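You operate a simulated robot arm through the tools that you are given. There is no shell and no other tool. Be economical: measure what you need, move in short steps, check, and stop when the job is done.

You run a simulated two-armed robot. Do the job below in one go: nothing can be reset, and whatever is moved stays where it is left.

Task
Fill the jug to the 0.25 L band with heavy gear oil and wipe up the drips.
Fine: leave the jug under the tap; wipe the drip tray with the purple rag and put it back. Set down upright: jug. What is to be rubbed or washed off counts as gone when no trace of it is left.

It is judged by the outcome, as a careful person would: the job done as asked, and still so three seconds after it is handed in. It fails if anything else is knocked over, pushed out of place, dropped, spilled or broken.

Robot
Two 7-joint arms with two-finger parallel grippers on one trunk, on a base that drives. Base frame: it is fixed to the floor where the robot stands at the start and does not move with it; the origin is under the middle of the robot, x ahead of it, y to its left, z up; the surface under the hand at the start is at about z = 752. Units: mm, degrees, N and s.
The left shoulder is at the start at [60, 143, 926], the right one opposite. With the tool pointing down near the work surface each hand reaches from about 320 to 740 mm from the robot's upright axis, wherever it stands, measured 20 degrees to its own side. Places, roughly: grate under the left tap [600, 0, 800]; left tap lever [700, 0, 1000]; middle tap lever [700, -300, 1000]; oil drips [400, -400, 800]; oil drum [800, -300, 1200]; purple rag (6x10x3 cm) [500, -600, 800]; right tap lever [700, -600, 1000]. Payload 1.57 kg a hand.
The TCP of each hand is the grasp point between the finger pads, 30 mm short of the fingertips. In the tool frame z runs along the fingers and y along their closing line. Largest opening 110 mm; finger width 24, thickness 12; the body of the gripper, 48 by 112 mm, starts 78 mm behind the TCP.
Orientation is that of the tool frame in the base frame, as [roll, pitch, yaw] about the fixed x, y, z axes, in that order (R = Rz(yaw) Ry(pitch) Rx(roll)). With the fingers straight down and closing along the base's y, the tool's x points along the base's -x, its y along +y and its z along -z.

Tools
- The arms move only by the tool jog_arm. It takes "left_series", "right_series" or both (then of equal length, played together; a hand with none holds still); each is a list of rows, each a list of 7 numbers: the shift along the tool's x, y, z in units of 150 mm (1.0 is 150 mm), then the turn, a rotation vector about the tool's x, y, z in units of 180 degrees (1.0 is 180 degrees), then the gripper command, from -1 (fully open) to 1 (shut), values between in proportion. In form: [[tx, ty, tz, rx, ry, rz, fingers], ...]. A call has 1 to 12 rows; each row is the pose to reach, as a shift and turn from the pose commanded when the call began, along the tool's axes at that moment. A call with a number of a shift or a turn outside -1 to 1 is refused whole. Rows are played at 5 a second. More than 50 mm and 8.6 degrees between two rows, or a gripper value outside its range, and nothing of the call is played. Where a pose cannot be reached the arm comes as near as it can. A force on the tool above 40 N (or 10 N above the force at the start of the call, whichever is more), or a blocked arm, ends the call early, and 0.2 s more pass. The fingers move at their own pace (about 45 mm/s each) and stop on an object; they squeeze with about 25 N. The grip force told is the motor's: it shows also when the fingers shut on nothing. Time passes only in rows, and 0.2 s behind the last, so rows that repeat a pose let the fingers close. It gives the time, the measured TCP pose, the force on the tool (base axes), the opening and the grip force at its end, in the units of the frame above (readings bear some noise), with the torque about the TCP (base axes, N m) and any sound that the robot's microphone picked up.
- Cameras (640 x 400 px; columns grow to the right, rows downward): "scene" is now at [40.2, -41.7, 1532.5]; the picture's right is [-0.37, -0.93, 0.00], its down [-0.74, 0.29, -0.61] and it looks along [0.57, -0.23, -0.79] (base axes); focal length 275 px, centre (320, 200). "left" rides on the left gripper at [70, -16, -141] in its tool frame; the picture's right is [0.23, 0.97, 0.00], its down [-0.86, 0.20, -0.48] and it looks along [-0.47, 0.11, 0.88] (tool axes); focal length 222 px, centre (320, 200). "right" rides on the right gripper at [70, 16, -141] in its tool frame; the picture's right is [-0.23, 0.97, 0.00], its down [-0.86, -0.20, -0.48] and it looks along [-0.47, -0.11, 0.88] (tool axes); focal length 222 px, centre (320, 200). There is no depth. A picture from a camera that has moved, and an enlarged one, comes with that camera's place and axes in the base frame and with its lens. The place of the scene camera against the robot may be out by one fixed shift of up to 18 mm in any direction.
- snapshot(camera): a new picture of that camera. It takes no simulated time.
- raise_lower(by): slides the trunk up (or, below 0, down) by that many mm; the arms and the scene camera ride with it, the base frame stays. It gives what a move gives, with no picture.
- steer(legs): drives the robot by 1 to 6 legs, each [ahead, left, turn to the left] in mm, mm and degrees, along the robot's own axes; the way and the turn of a leg run together, so that a leg with both is an arc; at most 1500 mm and 180 degrees a leg. The arms and the cameras ride along, it lands a little off, and it stops where it bumps. It gives what a move gives.
- head_to(pan, tilt): turns the head with the scene camera to pan (to the left, within 86 degrees either way) and tilt (down, from -29 to 69), counted from straight ahead of the robot. It gives what a move gives.
- enlarge(camera, box): a new picture of the part [left, top, right, bottom] of that camera's present view, enlarged. It takes no simulated time.
- finish_job(): hands the job in; it is judged then, once.

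Go step by step. Nothing tells you exact positions but the pictures and the camera data: compare them with the known pose of the tool, close in by small moves and look again before you grip or let go. The budget is 120 turns and 100 pictures, counting those below and the enlarged ones. Unless the task says otherwise, let go and move clear before handing in, and close with one line.

The tools are called after "Emit:" as a command line: name --argument value ..., lists and objects as JSON in quotes. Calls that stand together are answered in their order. jog_arm: Moves the arms, as the interface text tells. Its arguments: {"type":"object","properties":{"left_series":{"type":"array","items":{"type":"array","items":{"type":"number"}}},"right_series":{"type":"array","items":{"type":"array","items":{"type":"number"}}}},"required":[]} The other tools are called the same way: raise_lower (by) slides the trunk up or down; steer (legs) drives the base; head_to (pan, tilt) turns the head that bears the scene camera; snapshot (camera) takes a picture; enlarge (camera, box) takes an enlarged picture of a part of a camera's view; finish_job () hands the job in.

At the start:

```text
time: 0.0
left_tcp_pos: [491.5, -31.5, 1001.4]
left_tool_rot: [180.0, 0.1, -180.0]
left_force: [0.0, 0.5, 0.1]
left_wrist_torque: [-0.01, 0.0, -0.02]
left_grip_width: 109.8
left_finger_force: 0.3
right_tcp_pos: [360.9, -521.2, 999.5]
right_tool_rot: [-179.9, 0.0, -179.9]
right_force: [0.7, 0.4, -0.4]
right_wrist_torque: [-0.01, 0.03, 0.01]
right_grip_width: 110.0
right_finger_force: 0.0
trunk travel left (down, up): [-525.0, 65.0]
robot x, y, heading: [-1.0, -0.6, 0.2]
head pan, tilt: [-21.7, 52.5]
```

scene: 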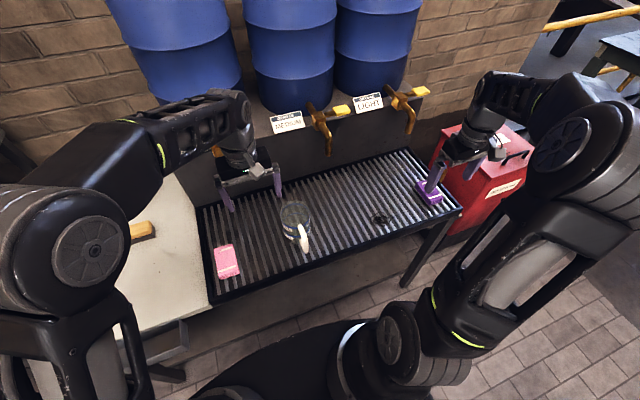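
right: 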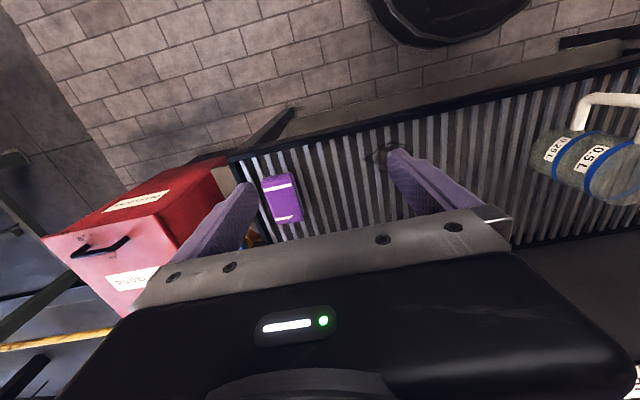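
left: 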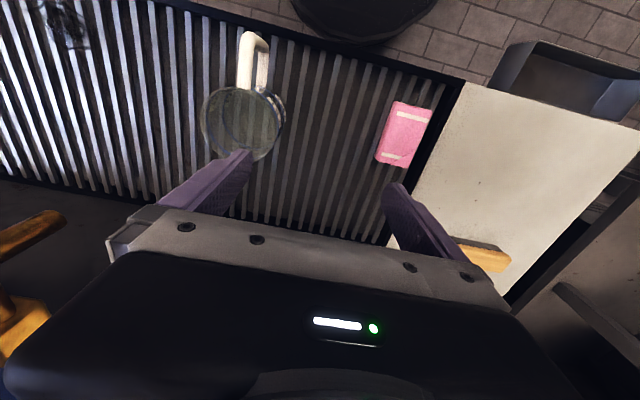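

I see three drums with taps, labels partly hidden by the left arm, a jug on the grate with handle toward the robot, a pink rag and a purple rag. I'll read the labels first.

Emit:
enlarge --camera "scene" --box '[180, 60, 480, 260]'

Emit:
head_to --pan -21.7 --tilt 30

Emit:
snapshot --camera "scene"

```text
2.00 times, centred on (330, 160) of scene
camera zoom: at [40.2, -41.7, 1532.5], right [-0.37, -0.93, 0.0], down [-0.74, 0.29, -0.61], along [0.57, -0.23, -0.79], focal length 549 px, centre (300, 280)
```

zoom: 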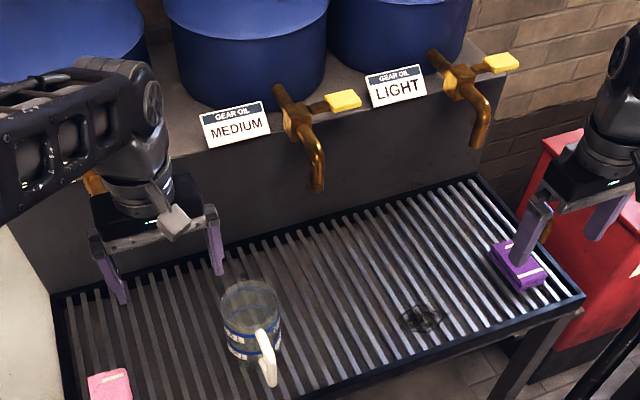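

```text
time: 0.9
left_tcp_pos: [490.6, -31.5, 1001.0]
left_tool_rot: [180.0, 0.1, -180.0]
left_force: [0.7, -0.1, 0.5]
left_wrist_torque: [-0.03, -0.02, -0.01]
left_grip_width: 109.9
left_finger_force: 0.0
right_tcp_pos: [360.3, -522.3, 1000.1]
right_tool_rot: [-180.0, 0.0, 180.0]
right_force: [-0.5, -0.1, -0.3]
right_wrist_torque: [0.02, -0.01, -0.03]
right_grip_width: 109.9
right_finger_force: 0.2
trunk travel left (down, up): [-525.0, 65.0]
robot x, y, heading: [-2.5, -0.3, -0.1]
head pan, tilt: [-21.7, 30.0]
```

```text
95 pictures are left
camera scene: at [54.9, -47.6, 1565.3], right [-0.37, -0.93, 0.0], down [-0.47, 0.19, -0.87], along [0.8, -0.32, -0.5], focal length 275 px, centre (320, 200)
```

scene: 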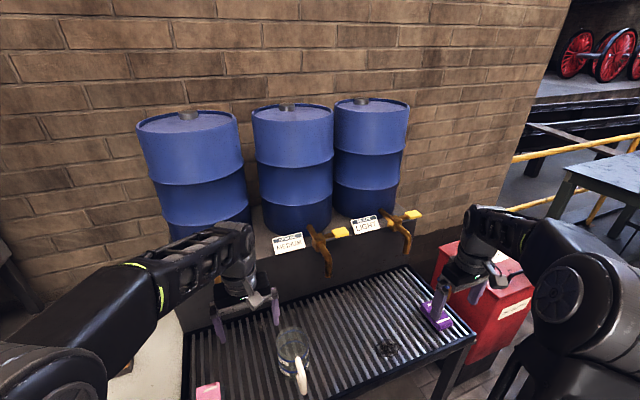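

The left tap's label is hidden by the left arm, so I move the left hand back and left.

Emit:
jog_arm --left_series '[[0.1, 0.25, -0.1, 0, 0, 0, -1], [0.2, 0.5, -0.1, 0, 0, 0, -1], [0.3, 0.75, -0.1, 0, 0, 0, -1], [0.4, 1, -0.1, 0, 0, 0, -1], [0.6, 1, -0.1, 0, 0, 0, -1]]'

Emit:
head_to --pan -10 --tilt 50

Emit:
snapshot --camera "scene"

```text
time: 2.1
left_tcp_pos: [400.8, 117.5, 1016.1]
left_tool_rot: [-180.0, 0.1, -180.0]
left_force: [0.5, -1.1, -0.2]
left_wrist_torque: [-0.02, -0.02, 0.0]
left_grip_width: 110.1
left_finger_force: 0.0
right_tcp_pos: [360.6, -522.5, 999.5]
right_tool_rot: [-179.9, 0.0, -180.0]
right_force: [-0.4, -0.3, 0.0]
right_wrist_torque: [-0.01, 0.0, -0.01]
right_grip_width: 109.9
right_finger_force: 0.1
trunk travel left (down, up): [-525.0, 65.0]
robot x, y, heading: [3.4, -0.7, -0.2]
head pan, tilt: [-21.7, 30.0]
```

```text
time: 2.9
left_tcp_pos: [402.6, 117.9, 1014.9]
left_tool_rot: [-180.0, 0.1, 180.0]
left_force: [0.3, -0.2, 0.5]
left_wrist_torque: [0.0, -0.01, 0.0]
left_grip_width: 110.1
left_finger_force: 0.1
right_tcp_pos: [360.6, -522.0, 999.6]
right_tool_rot: [-180.0, 0.0, -180.0]
right_force: [0.9, 0.7, 0.9]
right_wrist_torque: [0.03, -0.02, -0.04]
right_grip_width: 110.2
right_finger_force: 0.1
trunk travel left (down, up): [-525.0, 65.0]
robot x, y, heading: [0.3, 3.9, -0.1]
head pan, tilt: [-10.0, 50.0]
```

```text
94 pictures are left
camera scene: at [46.6, -27.5, 1535.9], right [-0.17, -0.98, 0.0], down [-0.75, 0.13, -0.64], along [0.63, -0.11, -0.77], focal length 275 px, centre (320, 200)
```

scene: 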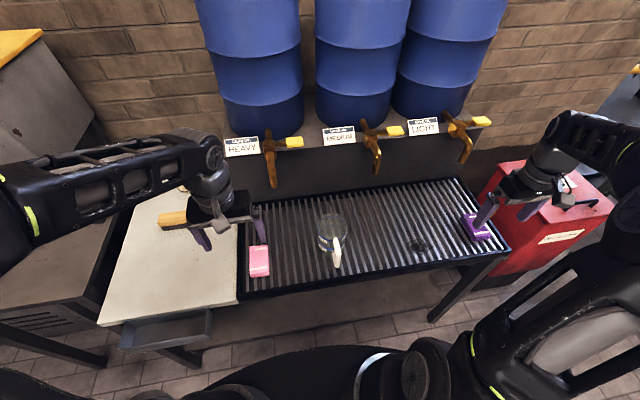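

Emit:
enlarge --camera "scene" --box '[210, 100, 370, 200]'

Emit:
enlarge --camera "scene" --box '[230, 190, 390, 290]'

Emit:
enlarge --camera "scene" --box '[380, 180, 540, 280]'

```text
4.00 times, centred on (290, 150) of scene
camera zoom: at [46.6, -27.5, 1535.9], right [-0.17, -0.98, 0.0], down [-0.75, 0.13, -0.64], along [0.63, -0.11, -0.77], focal length 1099 px, centre (440, 400)
```

zoom: 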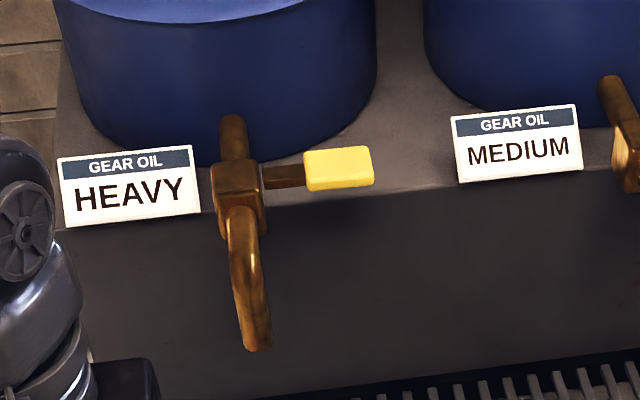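

```text
4.00 times, centred on (310, 240) of scene
camera zoom: at [46.6, -27.5, 1535.9], right [-0.17, -0.98, 0.0], down [-0.75, 0.13, -0.64], along [0.63, -0.11, -0.77], focal length 1099 px, centre (360, 40)
```

zoom: 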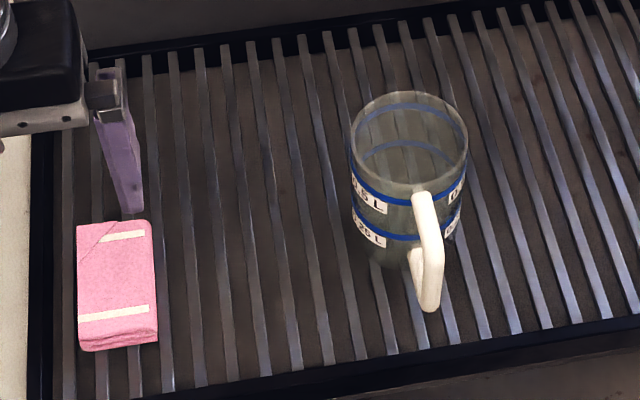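

```text
4.00 times, centred on (460, 230) of scene
camera zoom: at [46.6, -27.5, 1535.9], right [-0.17, -0.98, 0.0], down [-0.75, 0.13, -0.64], along [0.63, -0.11, -0.77], focal length 1099 px, centre (-240, 80)
```

zoom: 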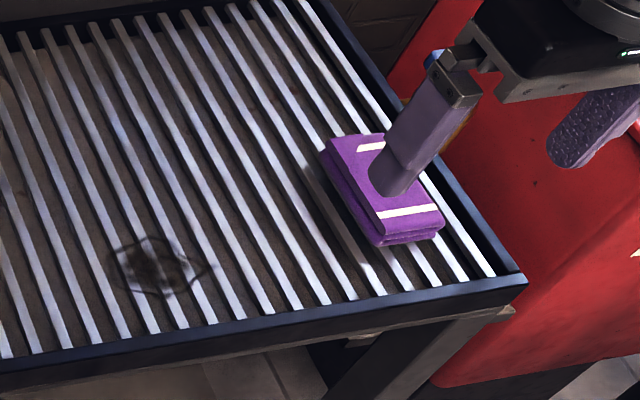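

The heavy oil tap is the left one. I'll use the left wrist camera to triangulate the tap and the jug.

Emit:
snapshot --camera "left"

Emit:
snapshot --camera "right"

```text
90 pictures are left
camera left: at [331.9, 102.3, 1157.4], right [-0.23, 0.97, 0.0], down [0.85, 0.2, 0.48], along [0.47, 0.11, -0.88], focal length 222 px, centre (320, 200)
```

left: 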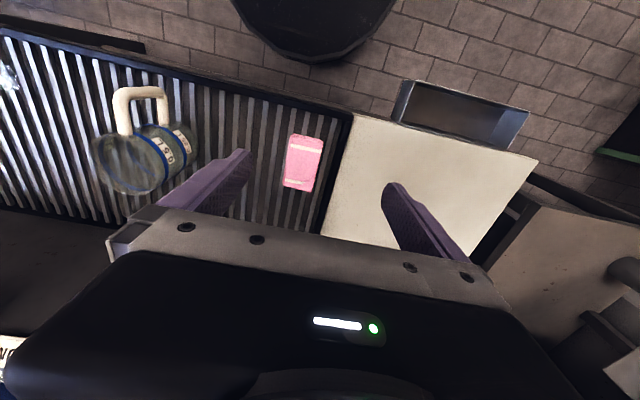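

```text
89 pictures are left
camera right: at [291.5, -505.7, 1140.7], right [0.23, 0.97, 0.0], down [0.85, -0.2, 0.48], along [0.47, -0.11, -0.88], focal length 222 px, centre (320, 200)
```

right: 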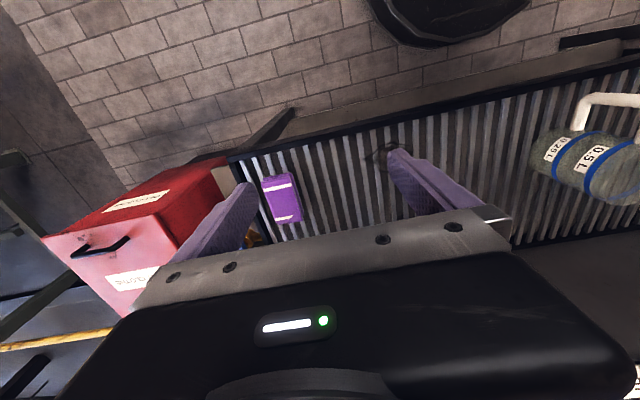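

Jug is at about (496, -138), rim z≈855. Now I look closely at the heavy tap's lever to learn how it turns.

Emit:
enlarge --camera "scene" --box '[250, 122, 314, 162]'

Emit:
head_to --pan 0 --tilt 40

Emit:
raise_lower --by -250

Emit:
snapshot --camera "scene"

```text
10.00 times, centred on (282, 142) of scene
camera zoom: at [46.6, -27.5, 1535.9], right [-0.17, -0.98, 0.0], down [-0.75, 0.13, -0.64], along [0.63, -0.11, -0.77], focal length 2746 px, centre (700, 780)
```

zoom: 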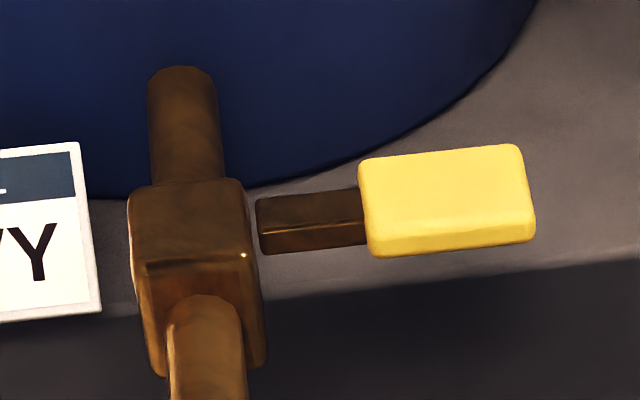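

```text
time: 3.6
left_tcp_pos: [401.0, 117.4, 1014.9]
left_tool_rot: [179.9, 0.0, 180.0]
left_force: [-0.3, 0.0, -1.0]
left_wrist_torque: [0.01, 0.01, 0.0]
left_grip_width: 109.9
left_finger_force: 0.0
right_tcp_pos: [361.3, -522.8, 999.4]
right_tool_rot: [180.0, 0.0, -179.9]
right_force: [-1.4, 1.0, -0.5]
right_wrist_torque: [0.02, 0.01, -0.01]
right_grip_width: 110.0
right_finger_force: 0.0
trunk travel left (down, up): [-525.0, 65.0]
robot x, y, heading: [-0.4, -0.4, -0.3]
head pan, tilt: [0.0, 40.0]
```

```text
time: 5.6
left_tcp_pos: [401.5, 117.4, 794.4]
left_tool_rot: [-179.9, 0.1, 180.0]
left_force: [0.2, 0.4, 0.7]
left_wrist_torque: [0.02, 0.04, 0.01]
left_grip_width: 109.9
left_finger_force: 0.1
right_tcp_pos: [360.8, -521.4, 785.8]
right_tool_rot: [180.0, 0.4, -179.9]
right_force: [-4.3, 3.0, 11.6]
right_wrist_torque: [0.52, 0.02, -0.02]
right_grip_width: 110.1
right_finger_force: 0.1
trunk travel left (down, up): [-306.0, 284.0]
robot x, y, heading: [4.1, 2.0, 0.1]
head pan, tilt: [0.0, 40.0]
stopped: the force on the tool passed its limit at 54 N (the readings are from after the stop); the commanded pose is now the measured one
```

```text
87 pictures are left
camera scene: at [54.9, -13.2, 1330.4], right [0.0, -1.0, 0.0], down [-0.64, 0.0, -0.77], along [0.77, 0.0, -0.64], focal length 275 px, centre (320, 200)
```

scene: 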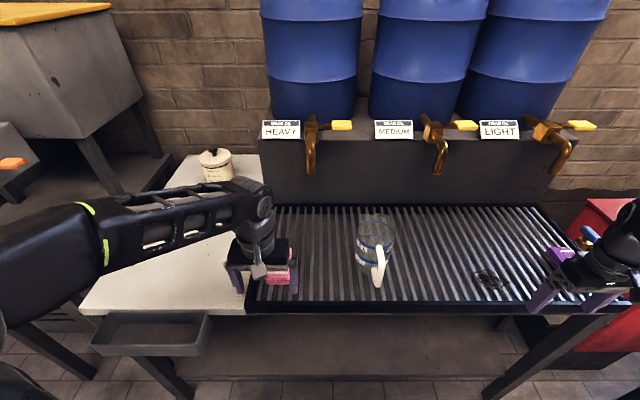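

The arms rode down with the trunk and the right fingertips touched the tray. I raise it back and check nothing moved.

Emit:
raise_lower --by 120

Emit:
snapshot --camera "scene"

Emit:
enlarge --camera "right" --box '[160, 100, 480, 300]'

```text
time: 7.1
left_tcp_pos: [401.6, 118.7, 915.9]
left_tool_rot: [180.0, 0.0, 180.0]
left_force: [-0.2, 1.0, 0.2]
left_wrist_torque: [0.02, -0.03, 0.0]
left_grip_width: 109.9
left_finger_force: 0.0
right_tcp_pos: [361.9, -522.6, 904.4]
right_tool_rot: [179.9, 0.3, -180.0]
right_force: [0.9, -0.1, -0.2]
right_wrist_torque: [-0.02, -0.05, 0.0]
right_grip_width: 110.0
right_finger_force: 0.1
trunk travel left (down, up): [-426.0, 164.0]
robot x, y, heading: [0.8, 1.6, -0.1]
head pan, tilt: [0.0, 40.0]
```

```text
86 pictures are left
camera scene: at [56.0, -14.2, 1450.6], right [0.0, -1.0, 0.0], down [-0.64, 0.0, -0.77], along [0.77, 0.0, -0.64], focal length 275 px, centre (320, 200)
```

scene: 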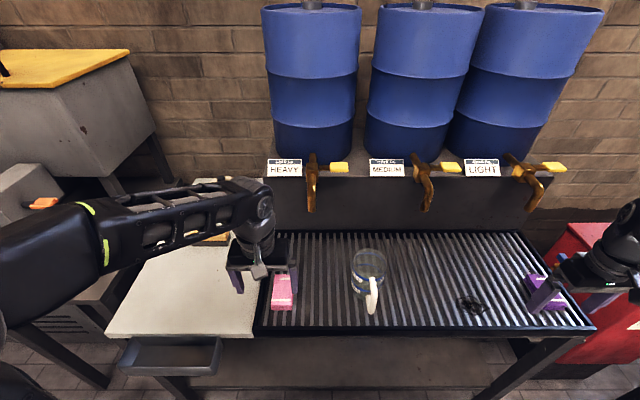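

```text
2.00 times, centred on (320, 200) of right
camera zoom: at [291.3, -506.5, 1045.2], right [0.23, 0.97, 0.0], down [0.85, -0.2, 0.48], along [0.47, -0.11, -0.88], focal length 444 px, centre (320, 200)
```

zoom: 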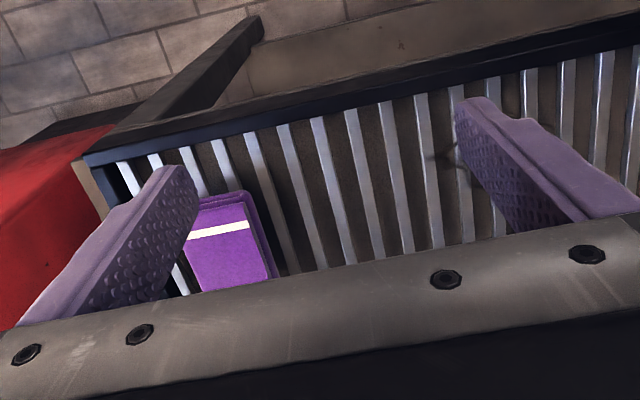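

Nothing was displaced. The jug sits at about (496, -138), the heavy spout near (600, 10, 950), and the lever paddle near (696, -66, 1036). I bring the left hand, tilted 45°, in behind the jug.

Emit:
jog_arm --left_series '[[0.01, -0.16, 0, 0, -0.042, 0, -1], [0.02, -0.33, 0, 0, -0.083, 0, -1], [0.04, -0.5, 0, 0, -0.125, 0, -1], [0.05, -0.66, 0, 0, -0.167, 0, -1], [0.07, -0.83, -0.02, 0, -0.208, 0, -1], [0.08, -1, -0.03, 0, -0.25, 0, -1]]'

Emit:
jog_arm --left_series '[[0, -0.25, 0, 0, 0, 0, -1], [0, -0.5, 0, 0, 0, 0, -1], [0, -0.713, 0, 0, 0, 0, -1], [0, -0.713, 0, 0, 0, 0, -1]]'

Emit:
snapshot --camera "left"

Emit:
snapshot --camera "scene"

```text
time: 8.5
left_tcp_pos: [389.5, -32.7, 920.2]
left_tool_rot: [179.9, 45.1, 179.9]
left_force: [-0.3, 0.3, 0.1]
left_wrist_torque: [-0.02, 0.01, -0.02]
left_grip_width: 109.9
left_finger_force: 0.1
right_tcp_pos: [362.8, -522.5, 905.2]
right_tool_rot: [-180.0, 0.3, 180.0]
right_force: [0.5, 0.7, 0.4]
right_wrist_torque: [-0.02, 0.0, -0.03]
right_grip_width: 109.7
right_finger_force: 0.1
trunk travel left (down, up): [-426.0, 164.0]
robot x, y, heading: [3.8, 0.6, 0.1]
head pan, tilt: [0.0, 40.0]
```

```text
time: 9.5
left_tcp_pos: [390.5, -140.2, 918.7]
left_tool_rot: [-179.9, 45.0, 179.9]
left_force: [-0.2, 0.3, -0.6]
left_wrist_torque: [0.0, 0.01, 0.0]
left_grip_width: 110.0
left_finger_force: 0.0
right_tcp_pos: [361.7, -522.7, 905.1]
right_tool_rot: [-180.0, 0.3, -180.0]
right_force: [0.2, 0.3, 0.6]
right_wrist_torque: [-0.02, -0.03, 0.02]
right_grip_width: 110.1
right_finger_force: 0.1
trunk travel left (down, up): [-426.0, 164.0]
robot x, y, heading: [0.3, -2.8, -0.1]
head pan, tilt: [0.0, 40.0]
```

```text
84 pictures are left
camera left: at [240.1, -155.6, 970.7], right [-0.16, 0.97, -0.16], down [0.27, 0.2, 0.94], along [0.95, 0.11, -0.29], focal length 222 px, centre (320, 200)
```

left: 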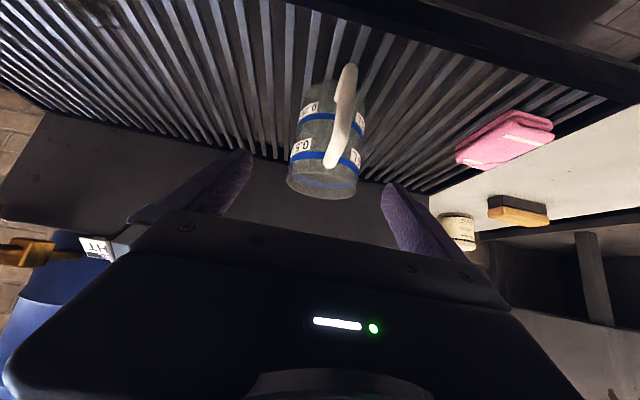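

```text
83 pictures are left
camera scene: at [55.8, -14.1, 1450.7], right [0.0, -1.0, 0.0], down [-0.64, 0.0, -0.77], along [0.77, 0.0, -0.64], focal length 275 px, centre (320, 200)
```

scene: 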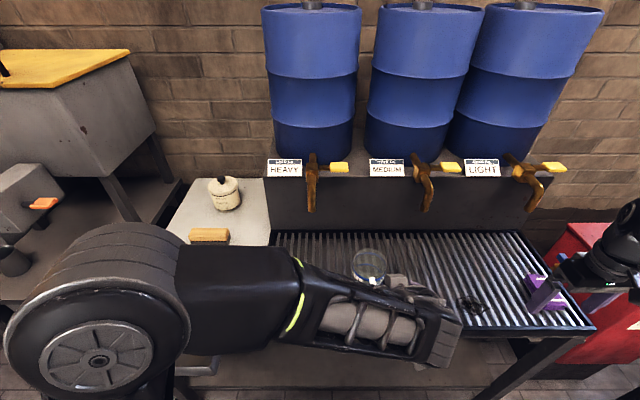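

A second wrist view puts the jug at (489, -126), rim z≈872, handle pointing straight at the robot. I align sideways, advance halfway, and check.

Emit:
jog_arm --left_series '[[-0.05, 0.093, 0, 0, 0, 0, -1], [-0.106, 0.093, 0.2, 0, 0, 0, -1], [-0.106, 0.093, 0.4, 0, 0, 0, -1], [-0.106, 0.093, 0.4, 0, 0, 0, -1]]'

Emit:
snapshot --camera "left"

```text
time: 10.5
left_tcp_pos: [442.8, -126.0, 889.0]
left_tool_rot: [180.0, 45.1, -180.0]
left_force: [-0.2, 0.3, 0.2]
left_wrist_torque: [0.0, 0.0, 0.02]
left_grip_width: 110.0
left_finger_force: 0.0
right_tcp_pos: [361.2, -523.2, 905.3]
right_tool_rot: [-180.0, 0.4, 180.0]
right_force: [-0.5, -0.3, -0.8]
right_wrist_torque: [0.02, 0.02, 0.0]
right_grip_width: 110.1
right_finger_force: 0.1
trunk travel left (down, up): [-426.0, 164.0]
robot x, y, heading: [-3.1, -1.3, -0.0]
head pan, tilt: [0.0, 40.0]
```

```text
82 pictures are left
camera left: at [294.5, -141.0, 940.7], right [-0.16, 0.97, -0.16], down [0.27, 0.2, 0.94], along [0.95, 0.11, -0.29], focal length 222 px, centre (320, 200)
```

left: 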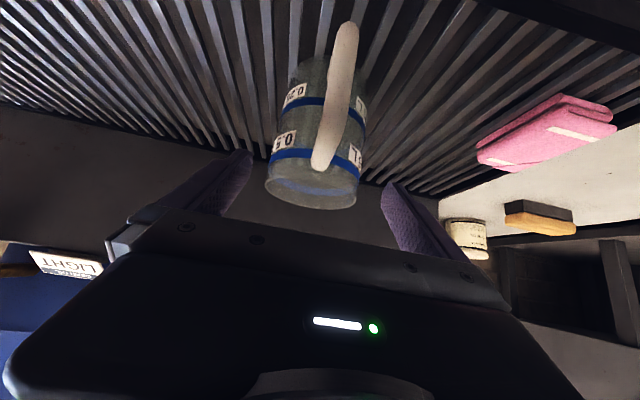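

Alignment is within 2 mm. I advance the rest of the way and close on the jug.

Emit:
jog_arm --left_series '[[0, -0.013, 0.15, 0, 0, 0, -1], [0, -0.013, 0.3, 0, 0, 0, -1], [0, -0.013, 0.434, 0, 0, 0, -1], [0, -0.013, 0.434, 0, 0, 0, -1]]'

Emit:
snapshot --camera "left"

```text
time: 11.5
left_tcp_pos: [489.9, -128.5, 841.5]
left_tool_rot: [-179.9, 45.0, -180.0]
left_force: [0.1, -0.5, -0.2]
left_wrist_torque: [-0.02, 0.0, 0.01]
left_grip_width: 110.3
left_finger_force: 0.0
right_tcp_pos: [362.0, -522.6, 904.7]
right_tool_rot: [-180.0, 0.2, -180.0]
right_force: [-0.2, -0.2, -0.4]
right_wrist_torque: [-0.03, 0.0, -0.02]
right_grip_width: 109.9
right_finger_force: 0.1
trunk travel left (down, up): [-426.0, 164.0]
robot x, y, heading: [1.4, -3.9, 0.1]
head pan, tilt: [0.0, 40.0]
```

```text
81 pictures are left
camera left: at [340.4, -143.2, 893.0], right [-0.16, 0.97, -0.16], down [0.27, 0.2, 0.94], along [0.95, 0.11, -0.29], focal length 222 px, centre (320, 200)
```

left: 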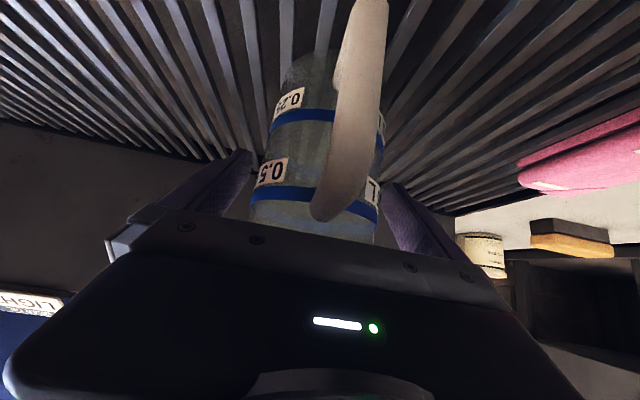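

Fingers straddle the jug. I close the grip.

Emit:
jog_arm --left_series '[[0, 0, 0, 0, 0, 0, 1], [0, 0, 0, 0, 0, 0, 1], [0, 0, 0, 0, 0, 0, 1], [0, 0, 0, 0, 0, 0, 1]]'

Emit:
jog_arm --left_series '[[-0.07, 0, -0.07, 0, 0, 0, 1], [-0.14, 0, -0.14, 0, 0, 0, 1], [-0.14, 0, -0.14, 0, 0, 0, 1]]'

Emit:
snapshot --camera "left"

```text
time: 12.5
left_tcp_pos: [489.8, -127.7, 841.8]
left_tool_rot: [-180.0, 45.1, -180.0]
left_force: [-0.8, -0.7, 0.4]
left_wrist_torque: [0.04, -0.02, 0.0]
left_grip_width: 85.7
left_finger_force: 24.4
right_tcp_pos: [361.8, -522.2, 905.1]
right_tool_rot: [180.0, 0.3, 180.0]
right_force: [0.8, 1.1, 0.1]
right_wrist_torque: [0.02, -0.01, 0.01]
right_grip_width: 110.1
right_finger_force: 0.1
trunk travel left (down, up): [-426.0, 164.0]
robot x, y, heading: [-2.8, 2.5, 0.1]
head pan, tilt: [0.0, 40.0]
```

```text
time: 13.3
left_tcp_pos: [490.4, -125.9, 871.5]
left_tool_rot: [180.0, 45.0, 180.0]
left_force: [0.1, -0.2, -1.7]
left_wrist_torque: [0.01, -0.01, -0.01]
left_grip_width: 85.9
left_finger_force: 24.8
right_tcp_pos: [362.4, -522.3, 905.2]
right_tool_rot: [-179.9, 0.3, -180.0]
right_force: [-0.5, 0.7, -0.5]
right_wrist_torque: [-0.02, 0.01, 0.0]
right_grip_width: 110.0
right_finger_force: 0.1
trunk travel left (down, up): [-426.0, 164.0]
robot x, y, heading: [-1.6, -1.9, 0.1]
head pan, tilt: [0.0, 40.0]
```

```text
80 pictures are left
camera left: at [340.4, -143.0, 923.4], right [-0.16, 0.97, -0.16], down [0.27, 0.2, 0.94], along [0.95, 0.11, -0.29], focal length 222 px, centre (320, 200)
```

left: 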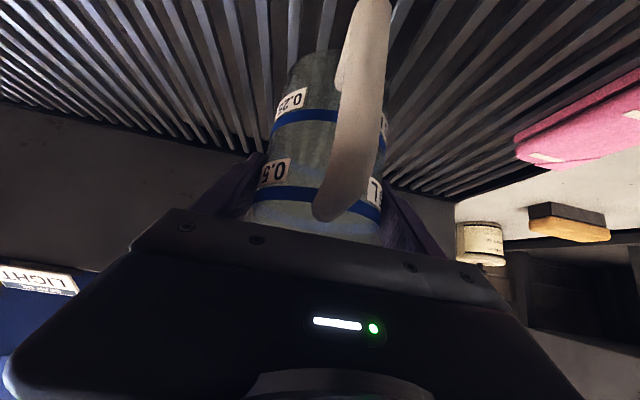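

Jug is held and lifted 30 mm. I calibrate the scene camera on the jug's known pose and measure the spout.

Emit:
enlarge --camera "scene" --box '[264, 140, 424, 240]'

Emit:
enlarge --camera "scene" --box '[320, 220, 480, 320]'

```text
4.00 times, centred on (344, 190) of scene
camera zoom: at [56.0, -14.3, 1450.6], right [0.0, -1.0, 0.0], down [-0.64, 0.0, -0.77], along [0.77, 0.0, -0.64], focal length 1099 px, centre (224, 240)
```

zoom: 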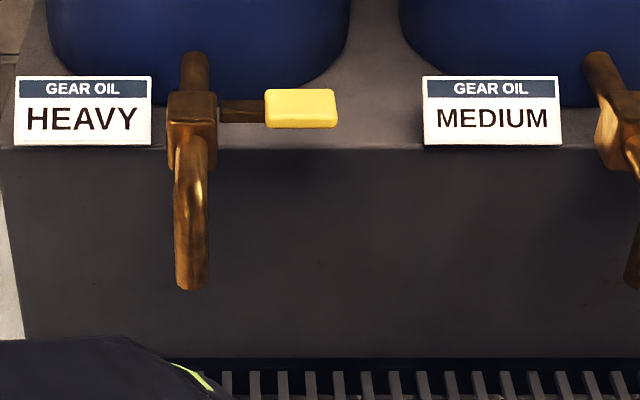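

```text
4.00 times, centred on (400, 270) of scene
camera zoom: at [56.0, -14.3, 1450.6], right [0.0, -1.0, 0.0], down [-0.64, 0.0, -0.77], along [0.77, 0.0, -0.64], focal length 1099 px, centre (0, -80)
```

zoom: 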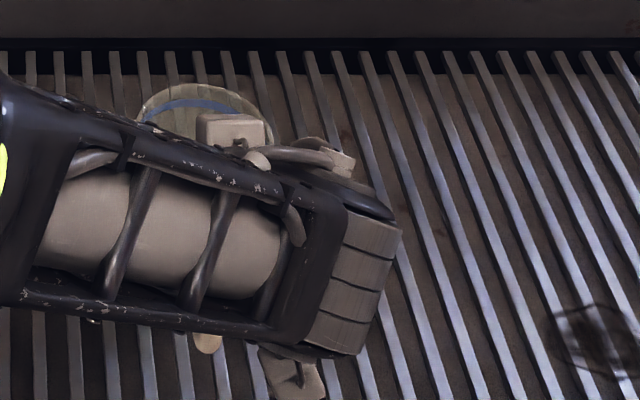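

Spout tip estimates to about (596, 24, 948) and the lever paddle to about (678, -50, 1038). I carry the jug under the spout, still raised.

Emit:
jog_arm --left_series '[[-0.1, 0.197, 0.1, 0, 0, 0, 1], [-0.2, 0.395, 0.2, 0, 0, 0, 1], [-0.3, 0.592, 0.3, 0, 0, 0, 1], [-0.4, 0.79, 0.4, 0, 0, 0, 1], [-0.5, 0.987, 0.5, 0, 0, 0, 1], [-0.5, 0.987, 0.5, 0, 0, 0, 1]]'

Emit:
snapshot --camera "scene"

Emit:
snapshot --camera "left"

```text
time: 14.7
left_tcp_pos: [597.9, 21.4, 874.6]
left_tool_rot: [180.0, 45.1, -179.9]
left_force: [-0.7, -0.3, -1.8]
left_wrist_torque: [-0.01, 0.0, 0.01]
left_grip_width: 85.7
left_finger_force: 25.2
right_tcp_pos: [361.6, -522.8, 904.1]
right_tool_rot: [180.0, 0.3, 179.9]
right_force: [0.1, 0.6, 0.1]
right_wrist_torque: [0.01, -0.02, 0.0]
right_grip_width: 110.0
right_finger_force: 0.1
trunk travel left (down, up): [-426.0, 164.0]
robot x, y, heading: [0.2, 3.0, -0.2]
head pan, tilt: [0.0, 40.0]
```

```text
77 pictures are left
camera scene: at [56.0, -14.3, 1450.6], right [0.0, -1.0, 0.0], down [-0.64, 0.0, -0.77], along [0.77, 0.0, -0.64], focal length 275 px, centre (320, 200)
```

scene: 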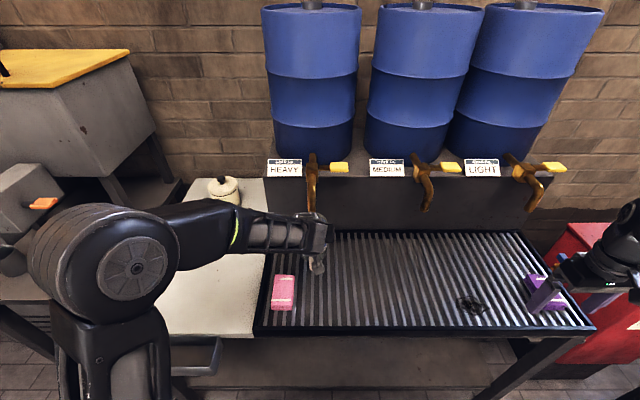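

```text
76 pictures are left
camera left: at [448.6, 5.9, 925.4], right [-0.16, 0.97, -0.16], down [0.27, 0.2, 0.94], along [0.95, 0.11, -0.29], focal length 222 px, centre (320, 200)
```

left: 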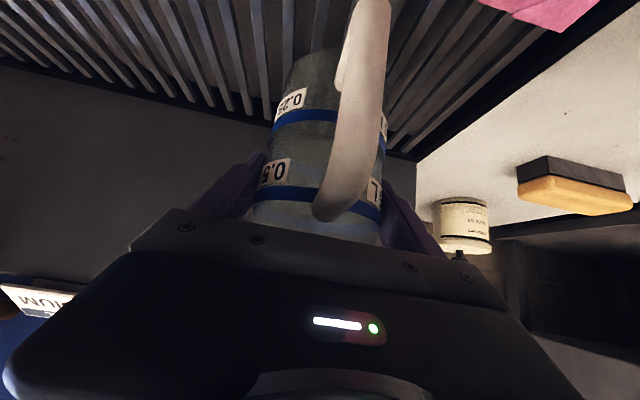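

Now lower onto the grate, slowly.

Emit:
jog_arm --left_series '[[0.05, 0, 0.05, 0, 0, 0, 1], [0.1, 0, 0.1, 0, 0, 0, 1], [0.13, 0, 0.13, 0, 0, 0, 1], [0.145, 0, 0.145, 0, 0, 0, 1], [0.153, 0, 0.153, 0, 0, 0, 1], [0.153, 0, 0.153, 0, 0, 0, 1]]'

```text
time: 16.1
left_tcp_pos: [596.3, 21.2, 842.4]
left_tool_rot: [-179.9, 45.4, -179.9]
left_force: [-0.3, 1.5, 11.7]
left_wrist_torque: [0.29, 0.47, -0.02]
left_grip_width: 85.7
left_finger_force: 24.9
right_tcp_pos: [360.3, -521.9, 905.0]
right_tool_rot: [180.0, 0.4, -180.0]
right_force: [-0.3, 0.0, 0.6]
right_wrist_torque: [0.01, -0.01, 0.02]
right_grip_width: 109.8
right_finger_force: 0.0
trunk travel left (down, up): [-426.0, 164.0]
robot x, y, heading: [-0.9, -0.8, 0.0]
head pan, tilt: [0.0, 40.0]
```

The jug is on the grate. I release and back out along the tool axis.

Emit:
jog_arm --left_series '[[0, 0, 0, 0, 0, 0, -1], [0, 0, 0, 0, 0, 0, -1], [0, 0, 0, 0, 0, 0, -1], [0, 0, -0.25, 0, 0, 0, -1], [0, 0, -0.5, 0, 0, 0, -1], [0, 0, -0.75, 0, 0, 0, -1], [0, 0, -1, 0, 0, 0, -1]]'

Emit:
snapshot --camera "left"

Emit:
snapshot --camera "scene"

```text
time: 17.7
left_tcp_pos: [489.9, 20.7, 945.2]
left_tool_rot: [179.9, 44.9, 180.0]
left_force: [0.4, 0.0, -0.5]
left_wrist_torque: [0.01, -0.03, 0.01]
left_grip_width: 110.2
left_finger_force: 0.1
right_tcp_pos: [361.7, -522.6, 905.8]
right_tool_rot: [180.0, 0.4, -179.9]
right_force: [1.0, -1.0, -0.1]
right_wrist_torque: [0.0, -0.03, 0.01]
right_grip_width: 110.3
right_finger_force: 0.0
trunk travel left (down, up): [-426.0, 164.0]
robot x, y, heading: [2.1, -1.3, -0.2]
head pan, tilt: [0.0, 40.0]
```

```text
75 pictures are left
camera left: at [339.5, 5.0, 998.5], right [-0.16, 0.97, -0.16], down [0.27, 0.2, 0.94], along [0.95, 0.11, -0.29], focal length 222 px, centre (320, 200)
```

left: 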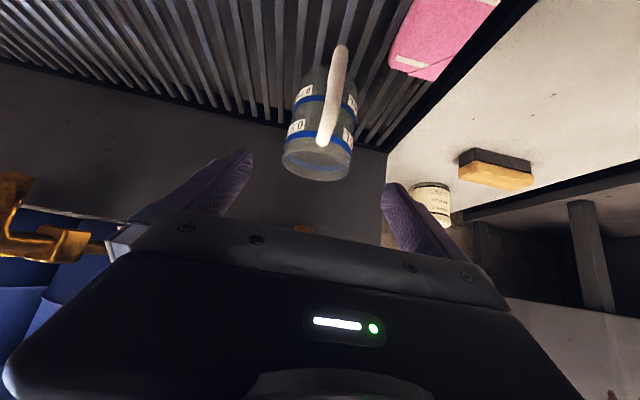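

```text
74 pictures are left
camera scene: at [55.3, -13.9, 1450.7], right [0.0, -1.0, 0.0], down [-0.64, 0.0, -0.77], along [0.77, 0.0, -0.64], focal length 275 px, centre (320, 200)
```

scene: 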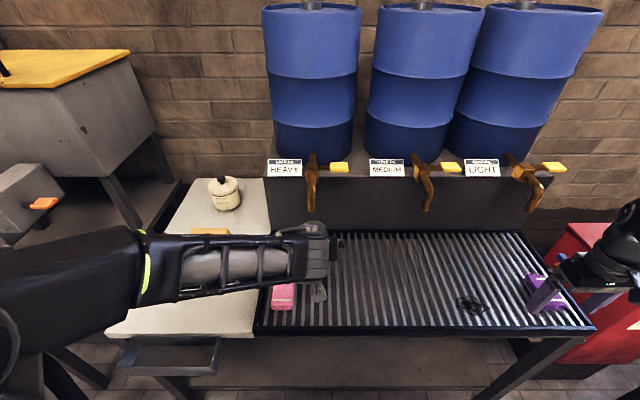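

The spout tip peeks out at y≈20, directly over the jug. I retract the left arm and bring the right hand, turning it horizontal, toward the lever for a look.

Emit:
jog_arm --left_series '[[0.04, 0.2, -0.17, 0, 0, 0, -1], [0.08, 0.4, -0.34, 0, 0, 0, -1], [0.12, 0.6, -0.5, 0, 0, 0, -1], [0.165, 0.867, -0.68, 0, 0, 0, -1]]'

Emit:
jog_arm --right_series '[[0, 0.17, -0.15, 0, -0.042, 0, -1], [0, 0.33, -0.3, 0, -0.083, 0, -1], [0, 0.5, -0.45, 0, -0.125, 0, -1], [0, 0.67, -0.6, 0, -0.167, 0, -1], [0, 0.83, -0.75, 0, -0.208, 0, -1], [0, 1, -0.9, 0, -0.25, 0, -1]]'

Emit:
jog_arm --right_series '[[-0.05, 0.17, 0.05, 0, -0.042, 0, -1], [-0.1, 0.33, 0.1, 0, -0.083, 0, -1], [-0.14, 0.5, 0.14, 0, -0.125, 0, -1], [-0.19, 0.67, 0.19, 0, -0.167, 0, -1], [-0.24, 0.83, 0.24, 0, -0.208, 0, -1], [-0.28, 1, 0.28, 0, -0.25, 0, -1]]'

Emit:
snapshot --camera "right"

Emit:
snapshot --camera "scene"

```text
time: 18.7
left_tcp_pos: [399.7, 149.7, 999.9]
left_tool_rot: [180.0, 45.1, 179.9]
left_force: [0.6, 0.2, -0.3]
left_wrist_torque: [0.02, -0.02, 0.0]
left_grip_width: 109.7
left_finger_force: 0.1
right_tcp_pos: [359.8, -523.2, 904.4]
right_tool_rot: [180.0, 0.4, 180.0]
right_force: [0.4, 0.2, 0.7]
right_wrist_torque: [0.0, 0.0, 0.03]
right_grip_width: 109.8
right_finger_force: 0.1
trunk travel left (down, up): [-426.0, 164.0]
robot x, y, heading: [0.0, 2.6, 0.0]
head pan, tilt: [0.0, 40.0]
```

```text
time: 20.1
left_tcp_pos: [399.9, 149.2, 1000.4]
left_tool_rot: [-180.0, 45.1, 180.0]
left_force: [-0.1, 0.4, 0.0]
left_wrist_torque: [0.0, 0.0, -0.04]
left_grip_width: 110.0
left_finger_force: 0.1
right_tcp_pos: [359.0, -371.7, 1041.6]
right_tool_rot: [-179.9, 45.5, -180.0]
right_force: [-0.6, 0.1, 0.2]
right_wrist_torque: [-0.01, 0.0, -0.01]
right_grip_width: 110.1
right_finger_force: 0.0
trunk travel left (down, up): [-426.0, 164.0]
robot x, y, heading: [-1.0, 3.2, -0.1]
head pan, tilt: [0.0, 40.0]
```

```text
time: 21.5
left_tcp_pos: [401.0, 149.3, 1000.6]
left_tool_rot: [-179.9, 45.0, -179.9]
left_force: [0.4, 0.3, 0.0]
left_wrist_torque: [0.0, -0.03, -0.02]
left_grip_width: 110.0
left_finger_force: 0.1
right_tcp_pos: [510.3, -251.5, 1118.4]
right_tool_rot: [1.2, 89.8, 1.3]
right_force: [0.8, 0.2, -0.3]
right_wrist_torque: [0.0, -0.04, 0.0]
right_grip_width: 110.1
right_finger_force: 0.0
right hand out of reach, approached as far as the arm can: row 2, 3, 4, 5, 6
trunk travel left (down, up): [-426.0, 164.0]
robot x, y, heading: [1.7, -3.5, 0.2]
head pan, tilt: [0.0, 40.0]
```

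```text
73 pictures are left
camera right: at [369.3, -236.7, 1046.6], right [0.0, 0.97, 0.23], down [-0.48, -0.2, 0.85], along [0.88, -0.11, 0.47], focal length 222 px, centre (320, 200)
```

right: 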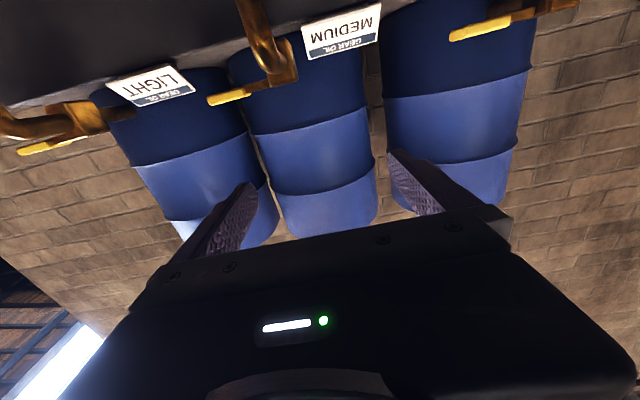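

```text
72 pictures are left
camera scene: at [56.9, -13.4, 1450.6], right [0.0, -1.0, 0.0], down [-0.64, 0.0, -0.77], along [0.77, 0.0, -0.64], focal length 275 px, centre (320, 200)
```

scene: 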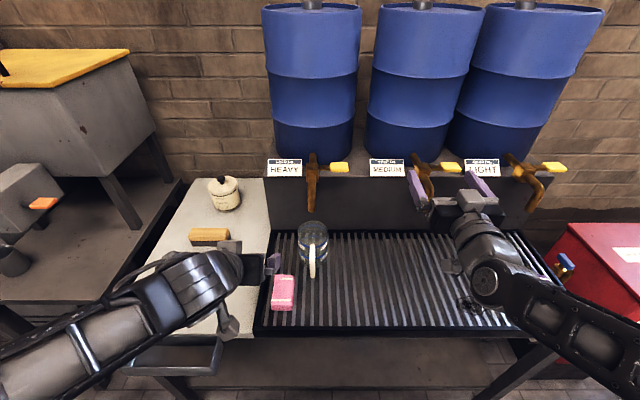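

The right camera agrees with the lever at (678, -52, 1039). I zoom on the jug under the spout and continue toward the lever with the right hand.

Emit:
enlarge --camera "scene" --box '[264, 150, 392, 230]'

Emit:
jog_arm --right_series '[[0.03, 0.25, 0.07, 0, 0, 0, 1], [0.06, 0.5, 0.14, 0, 0, 0, 1], [0.09, 0.75, 0.2, 0, 0, 0, 1], [0.12, 1, 0.27, 0, 0, 0, 1]]'

Emit:
snapshot --camera "right"

Emit:
snapshot --camera "scene"

```text
5.00 times, centred on (328, 190) of scene
camera zoom: at [56.9, -13.4, 1450.6], right [0.0, -1.0, 0.0], down [-0.64, 0.0, -0.77], along [0.77, 0.0, -0.64], focal length 1373 px, centre (280, 250)
```

zoom: 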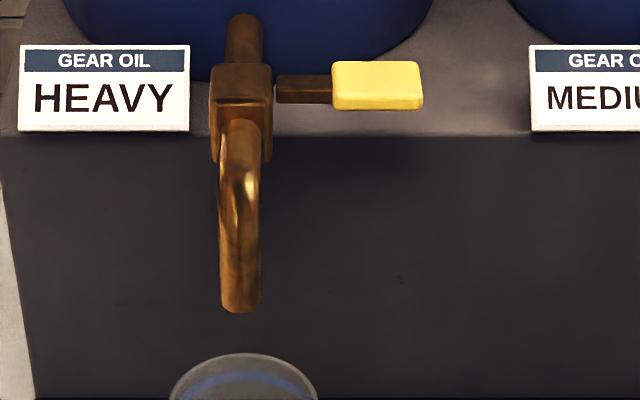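

```text
time: 22.5
left_tcp_pos: [401.8, 148.6, 1000.8]
left_tool_rot: [-180.0, 45.0, 180.0]
left_force: [-0.1, 0.6, -0.3]
left_wrist_torque: [0.03, -0.01, 0.01]
left_grip_width: 109.8
left_finger_force: 0.1
right_tcp_pos: [553.1, -103.1, 1102.0]
right_tool_rot: [-5.3, 89.8, -5.4]
right_force: [-0.2, 0.2, 0.7]
right_wrist_torque: [-0.02, 0.04, -0.03]
right_grip_width: 22.1
right_finger_force: 0.5
trunk travel left (down, up): [-426.0, 164.0]
robot x, y, heading: [-1.8, 0.3, -0.0]
head pan, tilt: [0.0, 40.0]
```

```text
70 pictures are left
camera right: at [412.1, -86.0, 1030.7], right [0.0, 0.97, 0.23], down [-0.48, -0.2, 0.85], along [0.88, -0.11, 0.47], focal length 222 px, centre (320, 200)
```

right: 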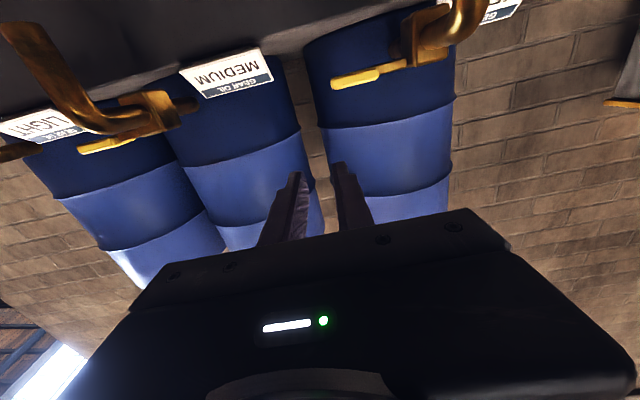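

```text
69 pictures are left
camera scene: at [56.4, -13.7, 1450.6], right [0.0, -1.0, 0.0], down [-0.64, 0.0, -0.77], along [0.77, 0.0, -0.64], focal length 275 px, centre (320, 200)
```

scene: 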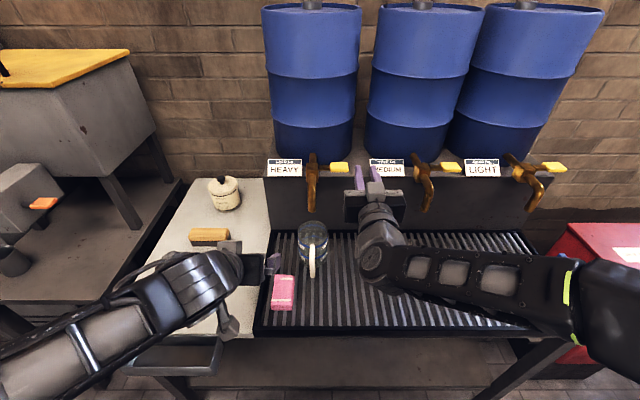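

Jug is nicely centred under the spout. I zoom with the right camera on the lever mechanism from below.

Emit:
enlarge --camera "right" --box '[310, 0, 502, 120]'

```text
3.33 times, centred on (406, 60) of right
camera zoom: at [412.1, -86.0, 1030.7], right [0.0, 0.97, 0.23], down [-0.48, -0.2, 0.85], along [0.88, -0.11, 0.47], focal length 740 px, centre (33, 667)
```

zoom: 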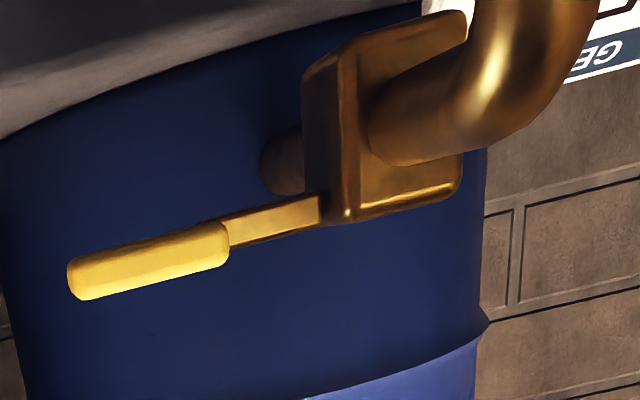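

The lever sits at the box's top side with a flat paddle; either it swings toward me or pushes down. I'll roll the hand 90° to grip the paddle top-and-bottom and feel which way it gives.

Emit:
jog_arm --right_series '[[0.04, 0.03, 0.02, 0, 0, -0.045, 0.0], [0.08, 0.06, 0.04, 0, 0, -0.09, 0.0], [0.12, 0.09, 0.06, 0, 0, -0.135, 0.0], [0.16, 0.12, 0.09, 0, 0, -0.18, 0.0], [0.2, 0.15, 0.11, 0, 0, -0.225, 0.0], [0.24, 0.18, 0.13, 0, 0, -0.27, 0.0], [0.28, 0.2, 0.16, 0, 0, -0.315, 0.0], [0.32, 0.23, 0.18, 0, 0, -0.36, 0.0], [0.36, 0.26, 0.2, 0, 0, -0.405, 0.0], [0.38, 0.28, 0.22, 0, 0, -0.45, 0.0], [0.4, 0.287, 0.247, 0, 0, -0.5, 0.0], [0.4, 0.287, 0.247, 0, 0, -0.5, 0.0]]'

Emit:
snapshot --camera "right"

Emit:
snapshot --camera "scene"

```text
refused: row 11 steps farther than a row can; nothing moved
```

```text
67 pictures are left
camera right: at [412.1, -86.0, 1030.7], right [0.0, 0.97, 0.23], down [-0.48, -0.2, 0.85], along [0.88, -0.11, 0.47], focal length 222 px, centre (320, 200)
```

right: 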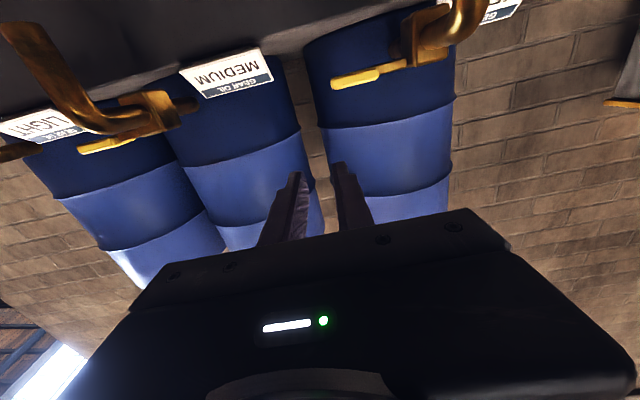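

```text
66 pictures are left
camera scene: at [56.4, -13.7, 1450.6], right [0.0, -1.0, 0.0], down [-0.64, 0.0, -0.77], along [0.77, 0.0, -0.64], focal length 275 px, centre (320, 200)
```

scene: 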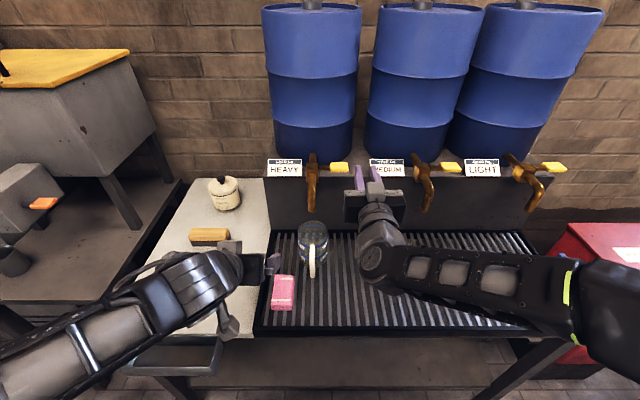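

The last step was too large a turn; I resend it evenly spread.

Emit:
jog_arm --right_series '[[0.04, 0.03, 0.02, 0, 0, -0.045, 0.0], [0.08, 0.06, 0.04, 0, 0, -0.09, 0.0], [0.12, 0.09, 0.06, 0, 0, -0.136, 0.0], [0.16, 0.12, 0.09, 0, 0, -0.182, 0.0], [0.2, 0.15, 0.11, 0, 0, -0.227, 0.0], [0.24, 0.18, 0.13, 0, 0, -0.273, 0.0], [0.28, 0.2, 0.16, 0, 0, -0.318, 0.0], [0.32, 0.23, 0.18, 0, 0, -0.364, 0.0], [0.36, 0.26, 0.2, 0, 0, -0.409, 0.0], [0.38, 0.28, 0.22, 0, 0, -0.455, 0.0], [0.4, 0.287, 0.247, 0, 0, -0.5, 0.0], [0.4, 0.287, 0.247, 0, 0, -0.5, 0.0]]'

Emit:
snapshot --camera "right"

Emit:
snapshot --camera "scene"

```text
time: 25.1
left_tcp_pos: [400.4, 149.3, 1000.8]
left_tool_rot: [-180.0, 45.0, 179.9]
left_force: [0.4, -0.5, 0.0]
left_wrist_torque: [0.01, 0.0, 0.01]
left_grip_width: 110.0
left_finger_force: 0.1
right_tcp_pos: [590.5, -59.9, 1041.3]
right_tool_rot: [-89.7, -0.3, -90.0]
right_force: [1.1, -0.3, 0.2]
right_wrist_torque: [0.05, -0.04, -0.01]
right_grip_width: 55.1
right_finger_force: 0.1
trunk travel left (down, up): [-426.0, 164.0]
robot x, y, heading: [1.7, 1.9, 0.2]
head pan, tilt: [0.0, 40.0]
```

```text
65 pictures are left
camera right: at [449.7, -130.2, 1023.4], right [0.01, 0.22, -0.97], down [-0.48, 0.86, 0.19], along [0.88, 0.47, 0.11], focal length 222 px, centre (320, 200)
```

right: 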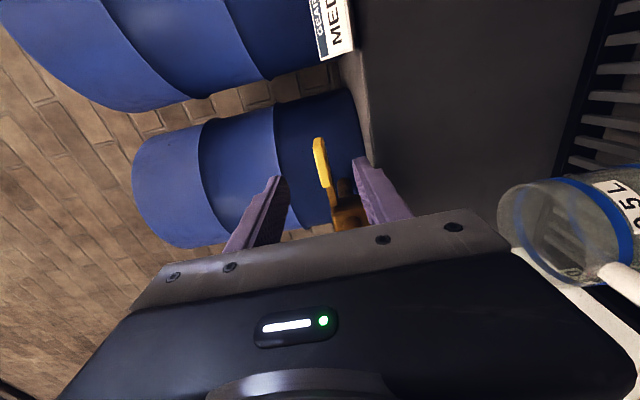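

```text
64 pictures are left
camera scene: at [55.8, -14.1, 1450.7], right [0.0, -1.0, 0.0], down [-0.64, 0.0, -0.77], along [0.77, 0.0, -0.64], focal length 275 px, centre (320, 200)
```

scene: 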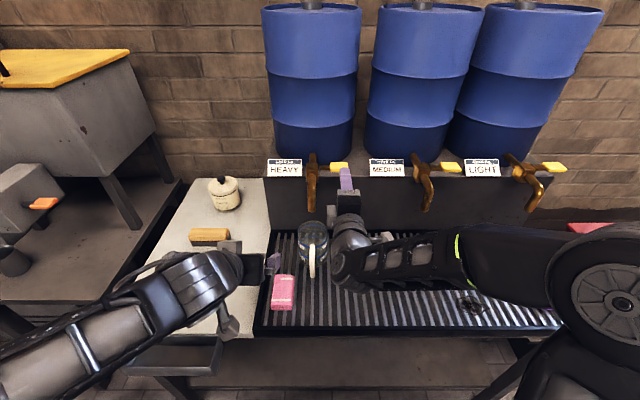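

The paddle is centred between the open fingers at about (678, -52, 1041), and I can see the jug from here. I advance.

Emit:
jog_arm --right_series '[[0, 0, 0.16, 0, 0, 0, 0.0], [0, 0, 0.32, 0, 0, 0, 0.0], [0, 0, 0.467, 0, 0, 0, 0.0], [0, 0, 0.467, 0, 0, 0, 0.0]]'

Emit:
snapshot --camera "right"

```text
time: 26.1
left_tcp_pos: [401.7, 149.5, 999.9]
left_tool_rot: [-180.0, 45.0, -180.0]
left_force: [0.4, 0.3, 0.1]
left_wrist_torque: [-0.02, 0.0, -0.02]
left_grip_width: 109.9
left_finger_force: 0.0
right_tcp_pos: [660.7, -59.9, 1040.7]
right_tool_rot: [-89.7, 0.0, -90.0]
right_force: [0.2, 0.4, -0.2]
right_wrist_torque: [0.0, 0.02, 0.01]
right_grip_width: 54.6
right_finger_force: 0.2
trunk travel left (down, up): [-426.0, 164.0]
robot x, y, heading: [-2.8, -0.9, -0.0]
head pan, tilt: [0.0, 40.0]
```

```text
63 pictures are left
camera right: at [519.5, -129.8, 1023.6], right [0.01, 0.23, -0.97], down [-0.48, 0.86, 0.2], along [0.88, 0.47, 0.11], focal length 222 px, centre (320, 200)
```

right: 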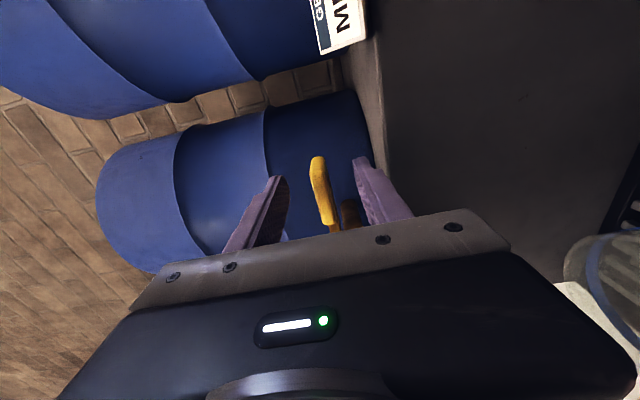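

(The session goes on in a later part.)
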